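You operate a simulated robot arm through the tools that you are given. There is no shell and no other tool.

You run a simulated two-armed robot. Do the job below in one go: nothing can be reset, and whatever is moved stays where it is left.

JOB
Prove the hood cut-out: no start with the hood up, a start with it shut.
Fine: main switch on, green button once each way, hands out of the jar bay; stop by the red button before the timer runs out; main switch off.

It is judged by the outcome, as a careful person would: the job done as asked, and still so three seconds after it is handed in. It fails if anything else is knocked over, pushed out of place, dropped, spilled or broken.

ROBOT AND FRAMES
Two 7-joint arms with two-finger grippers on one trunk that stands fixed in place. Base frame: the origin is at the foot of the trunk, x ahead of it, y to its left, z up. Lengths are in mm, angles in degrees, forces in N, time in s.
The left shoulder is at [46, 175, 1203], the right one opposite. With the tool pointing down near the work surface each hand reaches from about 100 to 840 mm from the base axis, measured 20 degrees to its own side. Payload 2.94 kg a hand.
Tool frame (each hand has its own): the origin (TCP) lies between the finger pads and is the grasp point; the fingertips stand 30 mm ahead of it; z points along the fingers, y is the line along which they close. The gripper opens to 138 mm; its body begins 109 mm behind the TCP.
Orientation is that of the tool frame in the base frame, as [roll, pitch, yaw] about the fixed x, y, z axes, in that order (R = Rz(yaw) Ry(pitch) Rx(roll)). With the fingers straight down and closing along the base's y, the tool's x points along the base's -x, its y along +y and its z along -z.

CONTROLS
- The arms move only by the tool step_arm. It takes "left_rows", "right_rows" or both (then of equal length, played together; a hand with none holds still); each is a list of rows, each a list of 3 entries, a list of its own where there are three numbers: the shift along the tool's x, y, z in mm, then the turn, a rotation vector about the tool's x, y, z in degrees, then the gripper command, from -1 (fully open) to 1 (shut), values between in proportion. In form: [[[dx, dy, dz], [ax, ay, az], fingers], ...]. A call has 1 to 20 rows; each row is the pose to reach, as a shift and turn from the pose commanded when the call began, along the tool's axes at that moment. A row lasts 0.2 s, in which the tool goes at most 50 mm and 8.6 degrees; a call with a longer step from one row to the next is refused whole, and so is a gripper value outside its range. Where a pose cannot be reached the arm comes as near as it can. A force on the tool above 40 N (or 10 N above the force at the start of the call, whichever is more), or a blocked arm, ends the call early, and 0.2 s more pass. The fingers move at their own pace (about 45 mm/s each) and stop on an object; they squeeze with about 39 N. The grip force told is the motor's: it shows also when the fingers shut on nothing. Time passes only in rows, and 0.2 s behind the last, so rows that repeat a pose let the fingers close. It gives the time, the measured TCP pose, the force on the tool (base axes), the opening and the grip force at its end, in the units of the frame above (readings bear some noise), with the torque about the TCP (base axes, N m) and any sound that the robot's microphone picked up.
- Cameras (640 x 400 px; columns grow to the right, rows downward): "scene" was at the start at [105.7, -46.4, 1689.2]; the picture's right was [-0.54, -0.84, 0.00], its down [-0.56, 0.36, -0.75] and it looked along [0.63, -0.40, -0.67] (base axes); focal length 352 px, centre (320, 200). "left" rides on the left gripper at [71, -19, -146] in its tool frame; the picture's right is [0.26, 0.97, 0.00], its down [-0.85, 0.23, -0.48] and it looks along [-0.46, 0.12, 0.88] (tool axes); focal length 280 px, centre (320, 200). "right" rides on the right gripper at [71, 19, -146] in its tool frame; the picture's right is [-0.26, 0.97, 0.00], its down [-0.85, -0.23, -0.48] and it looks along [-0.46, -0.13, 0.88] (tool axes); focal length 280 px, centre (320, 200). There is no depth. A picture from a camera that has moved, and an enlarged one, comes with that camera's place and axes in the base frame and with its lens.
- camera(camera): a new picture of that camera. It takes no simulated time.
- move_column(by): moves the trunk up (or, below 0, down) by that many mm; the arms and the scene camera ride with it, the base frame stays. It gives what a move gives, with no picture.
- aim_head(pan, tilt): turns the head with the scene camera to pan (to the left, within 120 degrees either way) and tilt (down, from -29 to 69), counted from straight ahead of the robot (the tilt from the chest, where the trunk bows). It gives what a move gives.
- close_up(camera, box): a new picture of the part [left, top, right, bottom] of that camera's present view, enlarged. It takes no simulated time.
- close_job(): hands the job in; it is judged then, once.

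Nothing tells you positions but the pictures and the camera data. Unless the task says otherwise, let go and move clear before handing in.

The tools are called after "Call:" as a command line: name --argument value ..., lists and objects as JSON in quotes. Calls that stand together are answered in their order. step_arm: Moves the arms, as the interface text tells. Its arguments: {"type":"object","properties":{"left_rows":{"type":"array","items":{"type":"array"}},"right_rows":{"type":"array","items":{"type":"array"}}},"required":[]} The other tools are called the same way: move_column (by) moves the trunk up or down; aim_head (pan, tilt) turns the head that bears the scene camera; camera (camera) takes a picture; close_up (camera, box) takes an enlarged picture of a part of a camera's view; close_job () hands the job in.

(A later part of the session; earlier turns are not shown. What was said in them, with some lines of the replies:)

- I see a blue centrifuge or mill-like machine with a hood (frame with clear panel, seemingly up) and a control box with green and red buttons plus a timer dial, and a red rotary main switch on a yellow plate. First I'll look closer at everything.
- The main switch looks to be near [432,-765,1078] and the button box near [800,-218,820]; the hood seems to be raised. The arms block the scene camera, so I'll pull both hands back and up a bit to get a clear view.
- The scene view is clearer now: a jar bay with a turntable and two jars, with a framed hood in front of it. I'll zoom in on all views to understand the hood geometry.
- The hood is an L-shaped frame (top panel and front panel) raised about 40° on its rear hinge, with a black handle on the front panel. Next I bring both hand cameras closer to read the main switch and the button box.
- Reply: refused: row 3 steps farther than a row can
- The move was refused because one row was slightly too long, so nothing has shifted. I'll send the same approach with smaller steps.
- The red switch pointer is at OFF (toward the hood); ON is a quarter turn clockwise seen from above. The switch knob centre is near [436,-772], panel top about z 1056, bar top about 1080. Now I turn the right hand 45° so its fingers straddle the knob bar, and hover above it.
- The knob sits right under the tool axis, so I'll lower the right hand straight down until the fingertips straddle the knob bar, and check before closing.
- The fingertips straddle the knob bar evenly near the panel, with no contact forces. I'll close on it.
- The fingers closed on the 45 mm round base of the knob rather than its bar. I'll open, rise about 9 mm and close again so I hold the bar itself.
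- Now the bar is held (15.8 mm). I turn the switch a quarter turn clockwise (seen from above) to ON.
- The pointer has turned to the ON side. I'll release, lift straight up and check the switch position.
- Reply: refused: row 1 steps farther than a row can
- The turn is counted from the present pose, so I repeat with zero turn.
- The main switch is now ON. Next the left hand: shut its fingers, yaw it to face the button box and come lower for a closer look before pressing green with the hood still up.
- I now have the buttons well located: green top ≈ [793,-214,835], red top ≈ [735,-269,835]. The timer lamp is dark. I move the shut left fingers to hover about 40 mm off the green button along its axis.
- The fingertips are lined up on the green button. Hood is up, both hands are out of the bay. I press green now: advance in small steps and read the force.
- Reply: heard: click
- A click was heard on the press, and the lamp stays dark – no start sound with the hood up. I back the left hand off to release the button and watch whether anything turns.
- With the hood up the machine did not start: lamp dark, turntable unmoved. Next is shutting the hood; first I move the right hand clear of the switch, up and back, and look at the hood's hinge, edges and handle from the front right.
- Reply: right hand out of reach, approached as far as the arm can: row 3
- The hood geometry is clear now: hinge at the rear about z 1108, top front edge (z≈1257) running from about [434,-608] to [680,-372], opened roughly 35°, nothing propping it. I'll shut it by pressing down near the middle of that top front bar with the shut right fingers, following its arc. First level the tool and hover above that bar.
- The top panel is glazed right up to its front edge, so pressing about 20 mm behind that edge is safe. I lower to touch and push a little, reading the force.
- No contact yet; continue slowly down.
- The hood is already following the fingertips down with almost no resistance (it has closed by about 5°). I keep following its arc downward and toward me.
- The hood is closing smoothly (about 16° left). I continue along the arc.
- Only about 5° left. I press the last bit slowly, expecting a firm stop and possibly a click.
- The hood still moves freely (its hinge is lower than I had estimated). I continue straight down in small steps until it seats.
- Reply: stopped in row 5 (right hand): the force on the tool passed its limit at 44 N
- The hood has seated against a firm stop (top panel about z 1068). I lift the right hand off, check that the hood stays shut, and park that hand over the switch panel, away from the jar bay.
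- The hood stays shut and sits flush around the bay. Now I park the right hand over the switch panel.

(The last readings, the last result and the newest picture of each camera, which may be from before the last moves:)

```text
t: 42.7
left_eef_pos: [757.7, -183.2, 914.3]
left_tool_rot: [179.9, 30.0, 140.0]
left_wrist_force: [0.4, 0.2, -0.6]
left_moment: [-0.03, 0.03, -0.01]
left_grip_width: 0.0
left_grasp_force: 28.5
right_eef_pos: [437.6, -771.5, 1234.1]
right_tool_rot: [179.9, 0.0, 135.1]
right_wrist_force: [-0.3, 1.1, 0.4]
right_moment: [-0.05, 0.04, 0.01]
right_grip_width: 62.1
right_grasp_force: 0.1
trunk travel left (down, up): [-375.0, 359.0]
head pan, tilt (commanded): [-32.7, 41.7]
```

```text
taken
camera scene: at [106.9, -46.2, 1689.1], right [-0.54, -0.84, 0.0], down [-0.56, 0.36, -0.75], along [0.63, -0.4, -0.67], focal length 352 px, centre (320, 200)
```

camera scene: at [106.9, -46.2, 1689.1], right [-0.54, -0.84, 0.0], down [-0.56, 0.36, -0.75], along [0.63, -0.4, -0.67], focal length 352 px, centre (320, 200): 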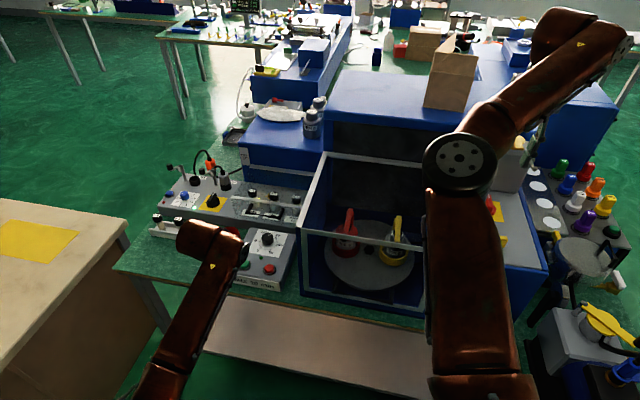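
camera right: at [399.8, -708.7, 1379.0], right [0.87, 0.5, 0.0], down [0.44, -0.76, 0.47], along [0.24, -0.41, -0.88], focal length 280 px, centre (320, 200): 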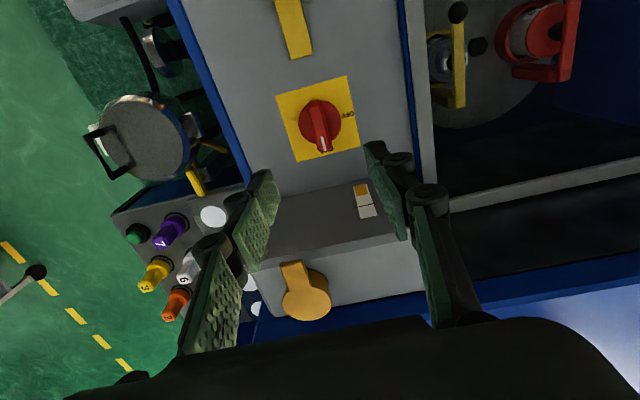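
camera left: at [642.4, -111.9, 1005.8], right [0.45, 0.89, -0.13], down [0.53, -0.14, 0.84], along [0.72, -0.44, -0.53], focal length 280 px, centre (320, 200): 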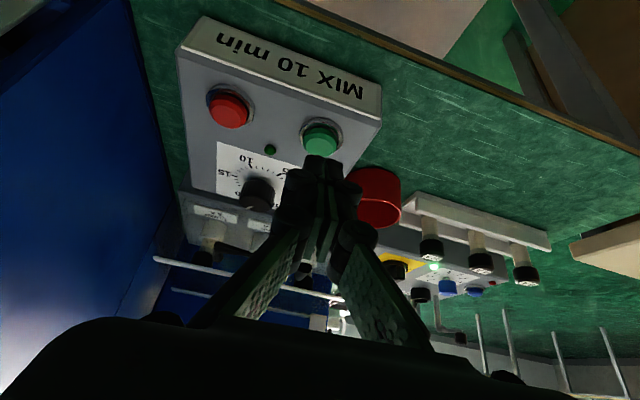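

Hood is shut, both hands out of the bay, switch ON. I press green the second time with the same stroke as before.

Call:
step_arm --left_rows '[[[0, 0, 20], [0, 0, 0], 1], [[0, 0, 37], [0, 0, 0], 1], [[0, 0, 50], [0, 0, 0], 1], [[0, 0, 55], [0, 0, 0], 1], [[0, 0, 58], [0, 0, 0], 1], [[0, 0, 60], [0, 0, 0], 1]]'

Call:
close_up --camera "scene" --box '[220, 130, 460, 310]'

Call:
camera --camera "left"

```text
t: 44.1
left_eef_pos: [778.2, -203.3, 862.7]
left_tool_rot: [179.9, 29.9, 140.0]
left_wrist_force: [-1.9, 1.5, 2.4]
left_moment: [0.04, 0.04, -0.04]
left_grip_width: 6.1
left_grasp_force: 28.7
right_eef_pos: [436.4, -773.4, 1234.3]
right_tool_rot: [179.9, -0.1, 135.2]
right_wrist_force: [-0.3, 0.7, 0.0]
right_moment: [-0.01, 0.02, 0.01]
right_grip_width: 61.9
right_grasp_force: 0.0
trunk travel left (down, up): [-375.0, 359.0]
head pan, tilt (commanded): [-32.7, 41.7]
heard: click
```

```text
2.22 times, centred on (340, 220) of scene
camera zoom: at [105.6, -47.4, 1689.2], right [-0.54, -0.84, 0.0], down [-0.56, 0.36, -0.75], along [0.63, -0.4, -0.67], focal length 782 px, centre (276, 156)
```

zoom: 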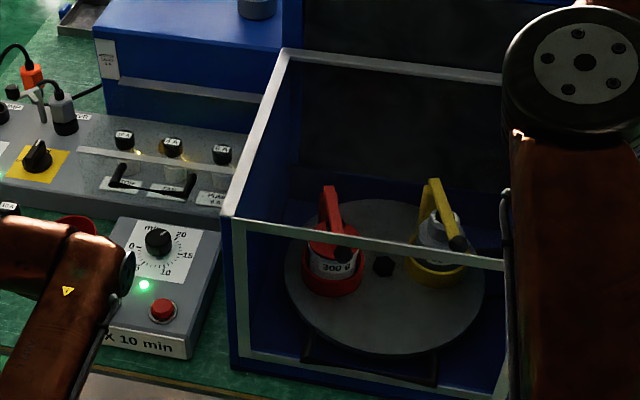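

```text
taken
camera left: at [664.3, -131.8, 954.3], right [0.45, 0.89, -0.13], down [0.53, -0.14, 0.84], along [0.72, -0.44, -0.53], focal length 280 px, centre (320, 200)
```

left: 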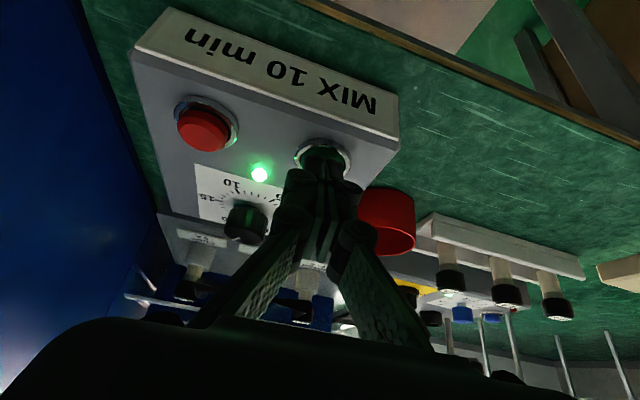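

It started: the green lamp is lit and the jars have turned on the table. I back off the green button, shift over to the red one and check alignment.

Call:
step_arm --left_rows '[[[0, 0, -12], [0, 0, 0], 1], [[0, 0, -40], [0, 0, 0], 1], [[3, -27, -45], [0, 0, 0], 1], [[5, -53, -45], [0, 0, 0], 1], [[8, -80, -45], [0, 0, 0], 1], [[8, -80, -45], [0, 0, 0], 1]]'

Call:
camera --camera "left"

Call:
close_up --camera "scene" --box '[200, 130, 460, 310]'

```text
t: 45.5
left_eef_pos: [705.9, -246.2, 896.0]
left_tool_rot: [179.9, 29.9, 140.0]
left_wrist_force: [-0.3, -0.2, -0.1]
left_moment: [0.02, 0.01, -0.02]
left_grip_width: 0.1
left_grasp_force: 28.3
right_eef_pos: [435.8, -773.2, 1232.8]
right_tool_rot: [179.9, -0.1, 135.1]
right_wrist_force: [-0.2, 0.4, -0.2]
right_moment: [-0.02, 0.01, -0.05]
right_grip_width: 62.1
right_grasp_force: 0.0
trunk travel left (down, up): [-375.0, 359.0]
head pan, tilt (commanded): [-32.7, 41.7]
```

```text
taken
camera left: at [590.5, -174.5, 988.1], right [0.45, 0.89, -0.13], down [0.53, -0.14, 0.84], along [0.72, -0.44, -0.53], focal length 280 px, centre (320, 200)
```

left: 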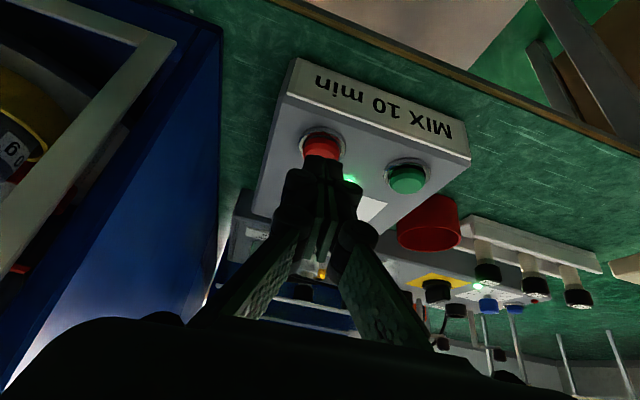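

```text
2.22 times, centred on (330, 220) of scene
camera zoom: at [106.7, -47.3, 1689.1], right [-0.54, -0.84, 0.0], down [-0.56, 0.36, -0.75], along [0.63, -0.4, -0.67], focal length 782 px, centre (298, 156)
```

zoom: 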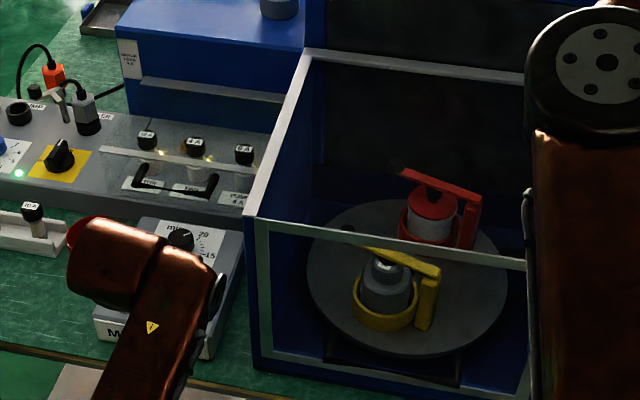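

The table is turning with the hood shut. The fingertips are aligned on the red button; I press it now.

Call:
step_arm --left_rows '[[[0, 0, 15], [0, 0, 0], 1], [[0, 0, 28], [0, 0, 0], 1], [[0, 0, 34], [0, 0, 0], 1], [[0, 0, 37], [0, 0, 0], 1], [[0, 0, 39], [0, 0, 0], 1], [[0, 0, 41], [0, 0, 0], 1]]'

Call:
camera --camera "left"

Call:
close_up --camera "scene" --box '[200, 130, 460, 310]'

```text
t: 46.9
left_eef_pos: [720.9, -261.0, 862.1]
left_tool_rot: [180.0, 30.0, 140.1]
left_wrist_force: [-1.0, 0.8, 1.7]
left_moment: [0.04, 0.05, -0.03]
left_grip_width: 6.0
left_grasp_force: 28.3
right_eef_pos: [435.9, -772.9, 1234.2]
right_tool_rot: [179.8, -0.1, 135.0]
right_wrist_force: [0.0, 0.6, -0.2]
right_moment: [-0.03, 0.0, -0.01]
right_grip_width: 62.2
right_grasp_force: 0.1
trunk travel left (down, up): [-375.0, 359.0]
head pan, tilt (commanded): [-32.7, 41.7]
heard: click
```

```text
taken
camera left: at [606.2, -187.4, 953.8], right [0.45, 0.89, -0.13], down [0.53, -0.14, 0.84], along [0.72, -0.44, -0.53], focal length 280 px, centre (320, 200)
```

left: 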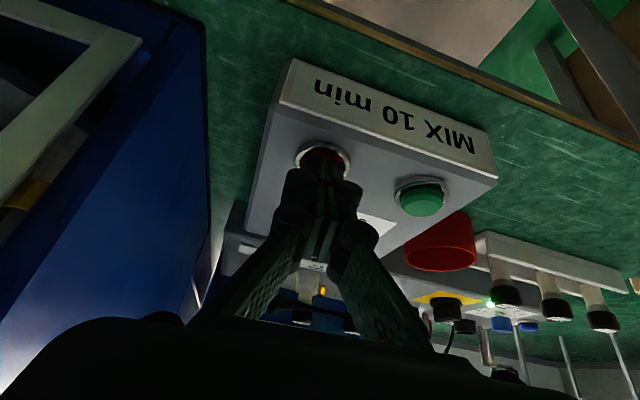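

```text
2.22 times, centred on (330, 220) of scene
camera zoom: at [105.5, -47.5, 1689.2], right [-0.54, -0.84, 0.0], down [-0.56, 0.36, -0.75], along [0.63, -0.4, -0.67], focal length 782 px, centre (298, 156)
```

zoom: 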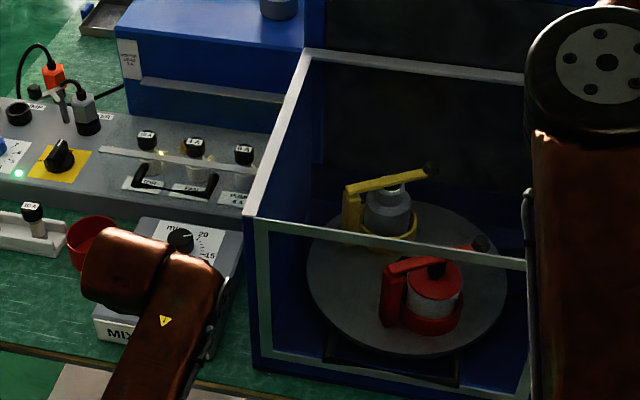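

A click on the red button. I back off and check that the lamp is out and the table has stopped.

Call:
step_arm --left_rows '[[[0, 0, -8], [0, 0, 0], 1], [[0, 0, -30], [0, 0, 0], 1], [[0, 0, -65], [0, 0, 0], 1], [[0, 15, -100], [0, 0, 0], 1], [[0, 40, -135], [0, 0, 0], 1], [[0, 60, -170], [0, 0, 0], 1], [[0, 60, -170], [0, 0, 0], 1]]'

Call:
camera --camera "left"

Call:
close_up --camera "scene" --box '[200, 130, 460, 310]'

```text
t: 48.5
left_eef_pos: [695.3, -157.6, 1009.2]
left_tool_rot: [180.0, 29.9, 140.0]
left_wrist_force: [-1.1, 0.3, 0.6]
left_moment: [0.02, -0.01, 0.0]
left_grip_width: 0.0
left_grasp_force: 28.8
right_eef_pos: [436.3, -773.4, 1234.1]
right_tool_rot: [179.9, -0.1, 135.1]
right_wrist_force: [0.5, -0.7, -0.3]
right_moment: [-0.05, 0.0, 0.0]
right_grip_width: 62.1
right_grasp_force: 0.1
trunk travel left (down, up): [-375.0, 359.0]
head pan, tilt (commanded): [-32.7, 41.7]
```

```text
taken
camera left: at [580.4, -86.5, 1100.5], right [0.45, 0.89, -0.13], down [0.53, -0.14, 0.84], along [0.72, -0.44, -0.53], focal length 280 px, centre (320, 200)
```

left: 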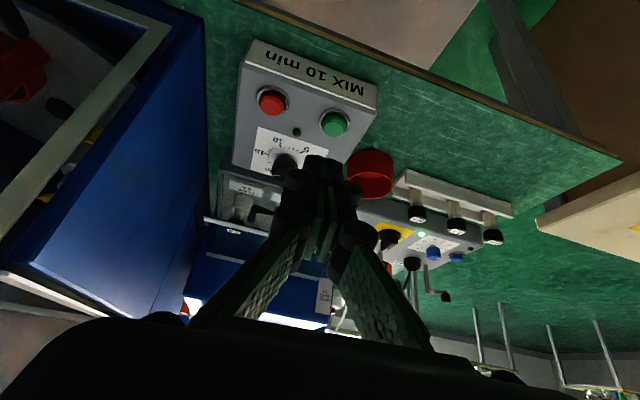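

```text
2.22 times, centred on (330, 220) of scene
camera zoom: at [106.3, -48.2, 1689.1], right [-0.54, -0.84, 0.0], down [-0.56, 0.36, -0.75], along [0.63, -0.4, -0.67], focal length 782 px, centre (298, 156)
```

zoom: 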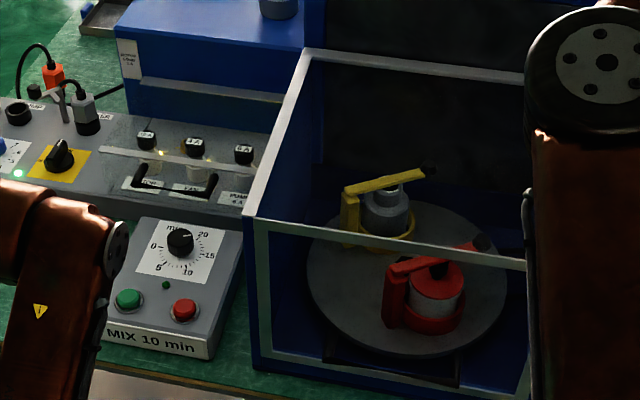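

The lamp is out and the jars have stopped where they were. Now the last step: lower the right hand onto the switch bar to turn it OFF.

Call:
step_arm --right_rows '[[[-1, 0, 25], [0, 0, 0], 0.1], [[-1, 0, 50], [0, 0, 0], 0.1], [[-1, 0, 75], [0, 0, 0], 0.1], [[-1, 0, 100], [0, 0, 0], 0.1], [[-1, 0, 118], [0, 0, 0], 0.1], [[-1, 0, 130], [0, 0, 0], 0.1], [[-1, 0, 130], [0, 0, 0], 0.1]]'

Call:
camera --camera "right"

```text
t: 50.1
left_eef_pos: [694.9, -157.1, 1008.1]
left_tool_rot: [-180.0, 30.0, 140.0]
left_wrist_force: [0.5, -0.4, -0.6]
left_moment: [-0.01, -0.02, 0.02]
left_grip_width: 0.1
left_grasp_force: 28.0
right_eef_pos: [436.4, -773.3, 1104.2]
right_tool_rot: [179.8, -0.1, 135.1]
right_wrist_force: [0.3, -0.7, -0.3]
right_moment: [0.02, -0.03, 0.0]
right_grip_width: 62.0
right_grasp_force: 0.0
trunk travel left (down, up): [-375.0, 359.0]
head pan, tilt (commanded): [-32.7, 41.7]
```

```text
taken
camera right: at [399.4, -709.9, 1248.8], right [0.87, 0.5, 0.0], down [0.44, -0.76, 0.47], along [0.24, -0.41, -0.88], focal length 280 px, centre (320, 200)
```

right: 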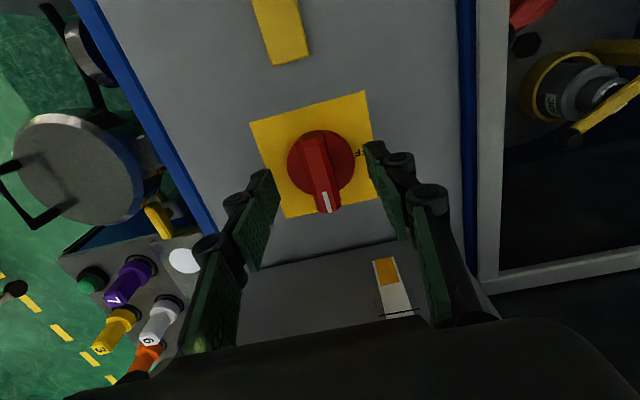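

The fingers straddle the bar. I close on it.

Call:
step_arm --right_rows '[[[0, 0, 0], [0, 0, 0], 0.5], [[0, 0, 0], [0, 0, 0], 0.8], [[0, 0, 0], [0, 0, 0], 1], [[0, 0, 0], [0, 0, 0], 1], [[0, 0, 0], [0, 0, 0], 1], [[0, 0, 0], [0, 0, 0], 1]]'

```text
t: 51.5
left_eef_pos: [696.5, -157.4, 1008.0]
left_tool_rot: [180.0, 29.9, 140.0]
left_wrist_force: [0.5, 0.5, -0.4]
left_moment: [0.06, -0.01, -0.02]
left_grip_width: 0.0
left_grasp_force: 28.4
right_eef_pos: [435.8, -773.7, 1102.6]
right_tool_rot: [179.9, -0.1, 135.1]
right_wrist_force: [1.3, 3.9, -1.9]
right_moment: [0.12, -0.04, 0.04]
right_grip_width: 15.7
right_grasp_force: 41.8
trunk travel left (down, up): [-375.0, 359.0]
head pan, tilt (commanded): [-32.7, 41.7]
```

The bar is held (15.7 mm). I turn it a quarter turn anticlockwise (seen from above) back to OFF.

Call:
step_arm --right_rows '[[[0, 0, 0], [0, 0, -7.5], 1], [[0, 0, 0], [0, 0, -15], 1], [[0, 0, 0], [0, 0, -22.5], 1], [[0, 0, 0], [0, 0, -30], 1], [[0, 0, 0], [0, 0, -37.5], 1], [[0, 0, 0], [0, 0, -45], 1], [[0, 0, 0], [0, 0, -52.5], 1], [[0, 0, 0], [0, 0, -60], 1], [[0, 0, 0], [0, 0, -67.5], 1], [[0, 0, 0], [0, 0, -75], 1], [[0, 0, 0], [0, 0, -82.5], 1], [[0, 0, 0], [0, 0, -90], 1], [[0, 0, 0], [0, 0, -90], 1]]'

Call:
camera --camera "right"

```text
t: 54.3
left_eef_pos: [695.6, -158.1, 1009.8]
left_tool_rot: [179.9, 30.0, 140.0]
left_wrist_force: [0.4, 1.0, -1.6]
left_moment: [-0.01, 0.01, -0.01]
left_grip_width: 0.3
left_grasp_force: 28.4
right_eef_pos: [436.9, -772.1, 1103.9]
right_tool_rot: [179.8, 0.0, -135.0]
right_wrist_force: [-5.2, 21.2, -19.3]
right_moment: [0.03, 0.58, -0.1]
right_grip_width: 15.9
right_grasp_force: 42.0
trunk travel left (down, up): [-375.0, 359.0]
head pan, tilt (commanded): [-32.7, 41.7]
```

```text
taken
camera right: at [373.2, -809.3, 1248.5], right [-0.5, 0.87, 0.0], down [0.76, 0.44, 0.48], along [0.41, 0.24, -0.88], focal length 280 px, centre (320, 200)
```

right: 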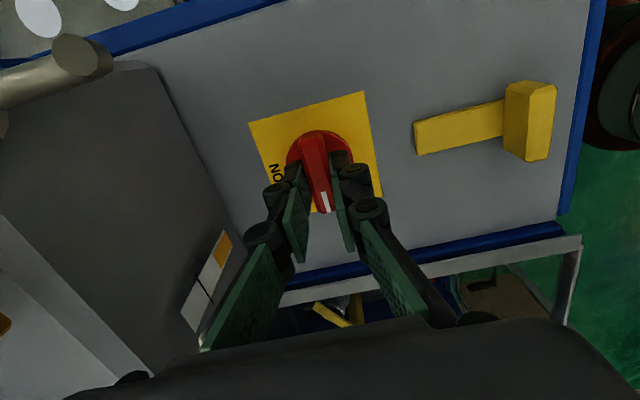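

The pointer is back on the OFF side. I release, lift straight up and check the switch.

Call:
step_arm --right_rows '[[[0, 0, 0], [0, 0, 0], 0.6], [[0, 0, 0], [0, 0, 0], 0.3], [[0, 0, 0], [0, 0, 0], 0.1], [[0, 0, 0], [0, 0, 0], 0.1], [[0, 0, -20], [0, 0, 0], 0.1], [[0, 0, -50], [0, 0, 0], 0.1], [[0, 0, -85], [0, 0, 0], 0.1], [[0, 0, -120], [0, 0, 0], 0.1]]'

Call:
camera --camera "right"

Call:
close_up --camera "right" --box '[240, 60, 400, 180]'

Call:
camera --camera "scene"

```text
t: 56.1
left_eef_pos: [693.8, -157.1, 1010.1]
left_tool_rot: [-179.9, 30.0, 140.0]
left_wrist_force: [0.5, 0.5, 0.3]
left_moment: [-0.01, -0.02, 0.02]
left_grip_width: 0.0
left_grasp_force: 28.1
right_eef_pos: [436.1, -774.2, 1225.4]
right_tool_rot: [179.9, 0.1, -135.0]
right_wrist_force: [-1.1, -0.3, 0.6]
right_moment: [-0.01, 0.03, -0.02]
right_grip_width: 62.1
right_grasp_force: 0.0
trunk travel left (down, up): [-375.0, 359.0]
head pan, tilt (commanded): [-32.7, 41.7]
```

```text
taken
camera right: at [371.5, -810.3, 1370.0], right [-0.5, 0.87, 0.0], down [0.76, 0.44, 0.48], along [0.41, 0.24, -0.88], focal length 280 px, centre (320, 200)
```

right: 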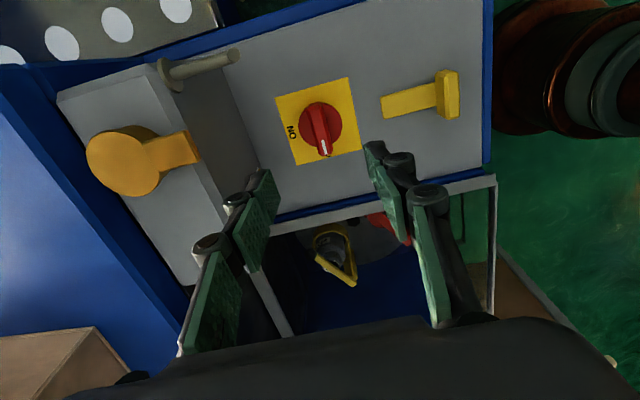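

```text
3.33 times, centred on (320, 120) of right
camera zoom: at [371.5, -810.3, 1370.0], right [-0.5, 0.87, 0.0], down [0.76, 0.44, 0.48], along [0.41, 0.24, -0.88], focal length 935 px, centre (320, 467)
```

zoom: 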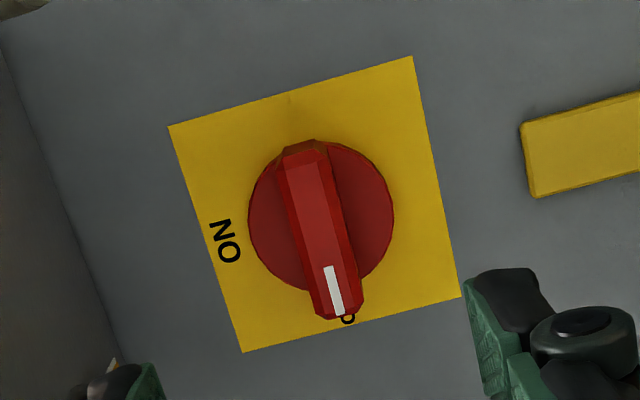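

```text
taken
camera scene: at [105.0, -46.7, 1689.3], right [-0.54, -0.84, 0.0], down [-0.56, 0.36, -0.75], along [0.63, -0.4, -0.66], focal length 352 px, centre (320, 200)
```

scene: 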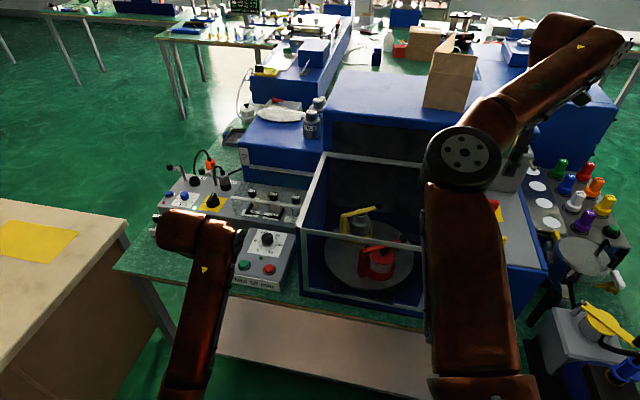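

The switch is at OFF exactly as at the start, the lamp is out, the table is still and the hood is shut. I move both hands well clear and do a last check of the whole scene.

Call:
step_arm --right_rows '[[[0, 24, -14], [0, 0, 0], 0.1], [[0, 48, -28], [0, 0, 0], 0.1], [[0, 72, -41], [0, 0, 0], 0.1], [[0, 96, -55], [0, 0, 0], 0.1], [[0, 120, -69], [0, 0, 0], 0.1], [[0, 144, -83], [0, 0, 0], 0.1], [[0, 168, -96], [0, 0, 0], 0.1], [[0, 191, -110], [0, 0, 0], 0.1]]' --left_rows '[[[11, 1, -27], [0, 0, 0], 1], [[22, 3, -53], [0, 0, 0], 1], [[34, 4, -80], [0, 0, 0], 1], [[45, 6, -107], [0, 0, 0], 1], [[56, 7, -133], [0, 0, 0], 1], [[67, 9, -160], [0, 0, 0], 1], [[78, 10, -187], [0, 0, 0], 1], [[90, 12, -213], [0, 0, 0], 1]]'

Call:
camera --camera "scene"

Call:
camera --camera "right"

Call:
camera --camera "left"

Call:
close_up --camera "scene" --box '[200, 130, 460, 310]'

```text
t: 57.9
left_eef_pos: [560.5, -27.8, 1149.3]
left_tool_rot: [-180.0, 30.0, 140.0]
left_wrist_force: [0.0, 0.4, -0.1]
left_moment: [-0.03, -0.02, 0.0]
left_grip_width: 0.0
left_grasp_force: 28.8
right_eef_pos: [300.6, -636.1, 1336.1]
right_tool_rot: [180.0, 0.2, -135.1]
right_wrist_force: [0.0, -1.2, -0.1]
right_moment: [-0.04, -0.03, 0.03]
right_grip_width: 62.2
right_grasp_force: 0.0
trunk travel left (down, up): [-375.0, 359.0]
head pan, tilt (commanded): [-32.7, 41.7]
```

```text
taken
camera scene: at [104.3, -44.1, 1689.4], right [-0.54, -0.84, 0.0], down [-0.56, 0.36, -0.75], along [0.63, -0.41, -0.66], focal length 352 px, centre (320, 200)
```

scene: 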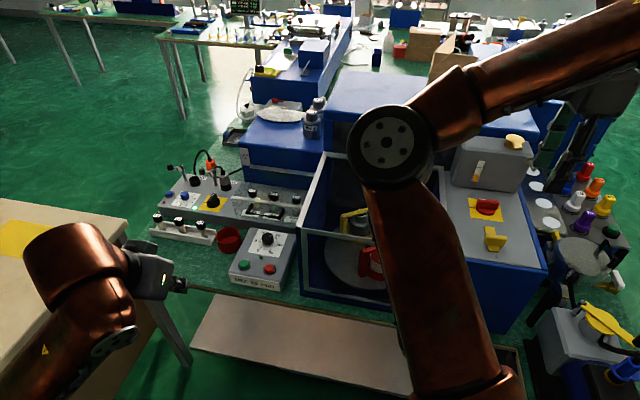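

```text
taken
camera right: at [235.4, -673.1, 1480.8], right [-0.5, 0.87, 0.0], down [0.76, 0.44, 0.48], along [0.41, 0.24, -0.88], focal length 280 px, centre (320, 200)
```

right: 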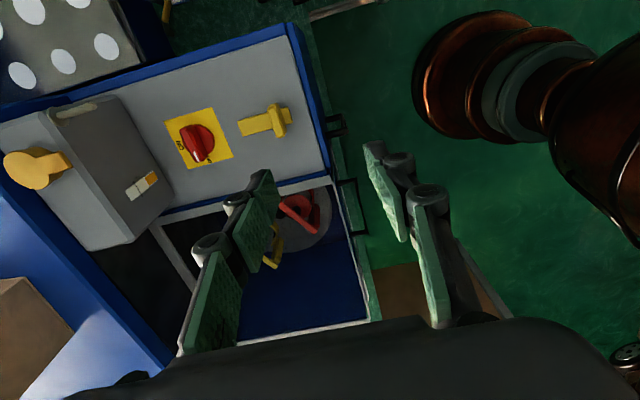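

```text
taken
camera left: at [445.7, 43.5, 1240.3], right [0.45, 0.89, -0.13], down [0.53, -0.14, 0.84], along [0.72, -0.44, -0.53], focal length 280 px, centre (320, 200)
```

left: 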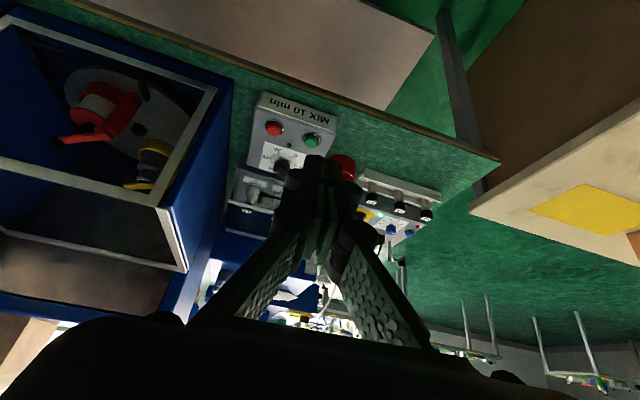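

```text
2.22 times, centred on (330, 220) of scene
camera zoom: at [104.3, -44.1, 1689.4], right [-0.54, -0.84, 0.0], down [-0.56, 0.36, -0.75], along [0.63, -0.41, -0.66], focal length 782 px, centre (298, 156)
```

zoom: 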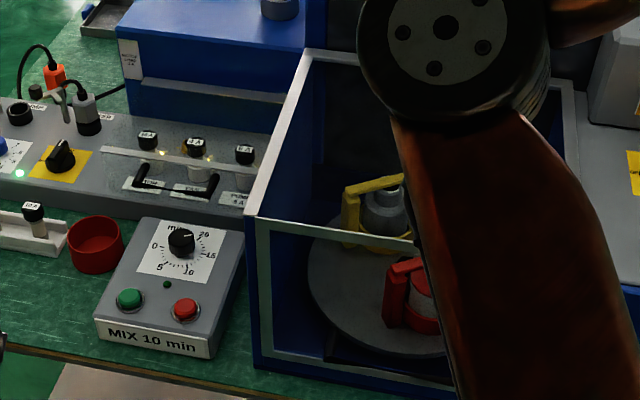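

The hood is shut, the lamp is out, the jars are still and the main switch is at OFF. Both hands are clear and nothing else has been disturbed, so I'm handing the job in.

Call:
close_job

```text
The job is handed in.
```

The hood cut-out works: with the hood up the mixer did not start, and with it shut it did. I've handed the job in.

| Step | Result |
|---|---|
| Main switch | Turned on |
| Green button, hood up | Pressed once. It clicked, but the lamp stayed dark and the turntable did not move. |
| Hood | Lowered until it met a firm stop; it stayed shut on its own. The push at that stop peaked at about 44 N. |
| Green button, hood shut | Pressed once. The lamp lit and the jars began turning. |
| Red button | Pressed a few seconds later, before the timer ran out. The lamp went out and the jars stopped. |
| Main switch | Turned off |

Neither hand was in the jar bay for either green press. I left the hood shut, did not touch the timer dial, and backed both hands clear. Nothing else was knocked or moved in the last pictures.
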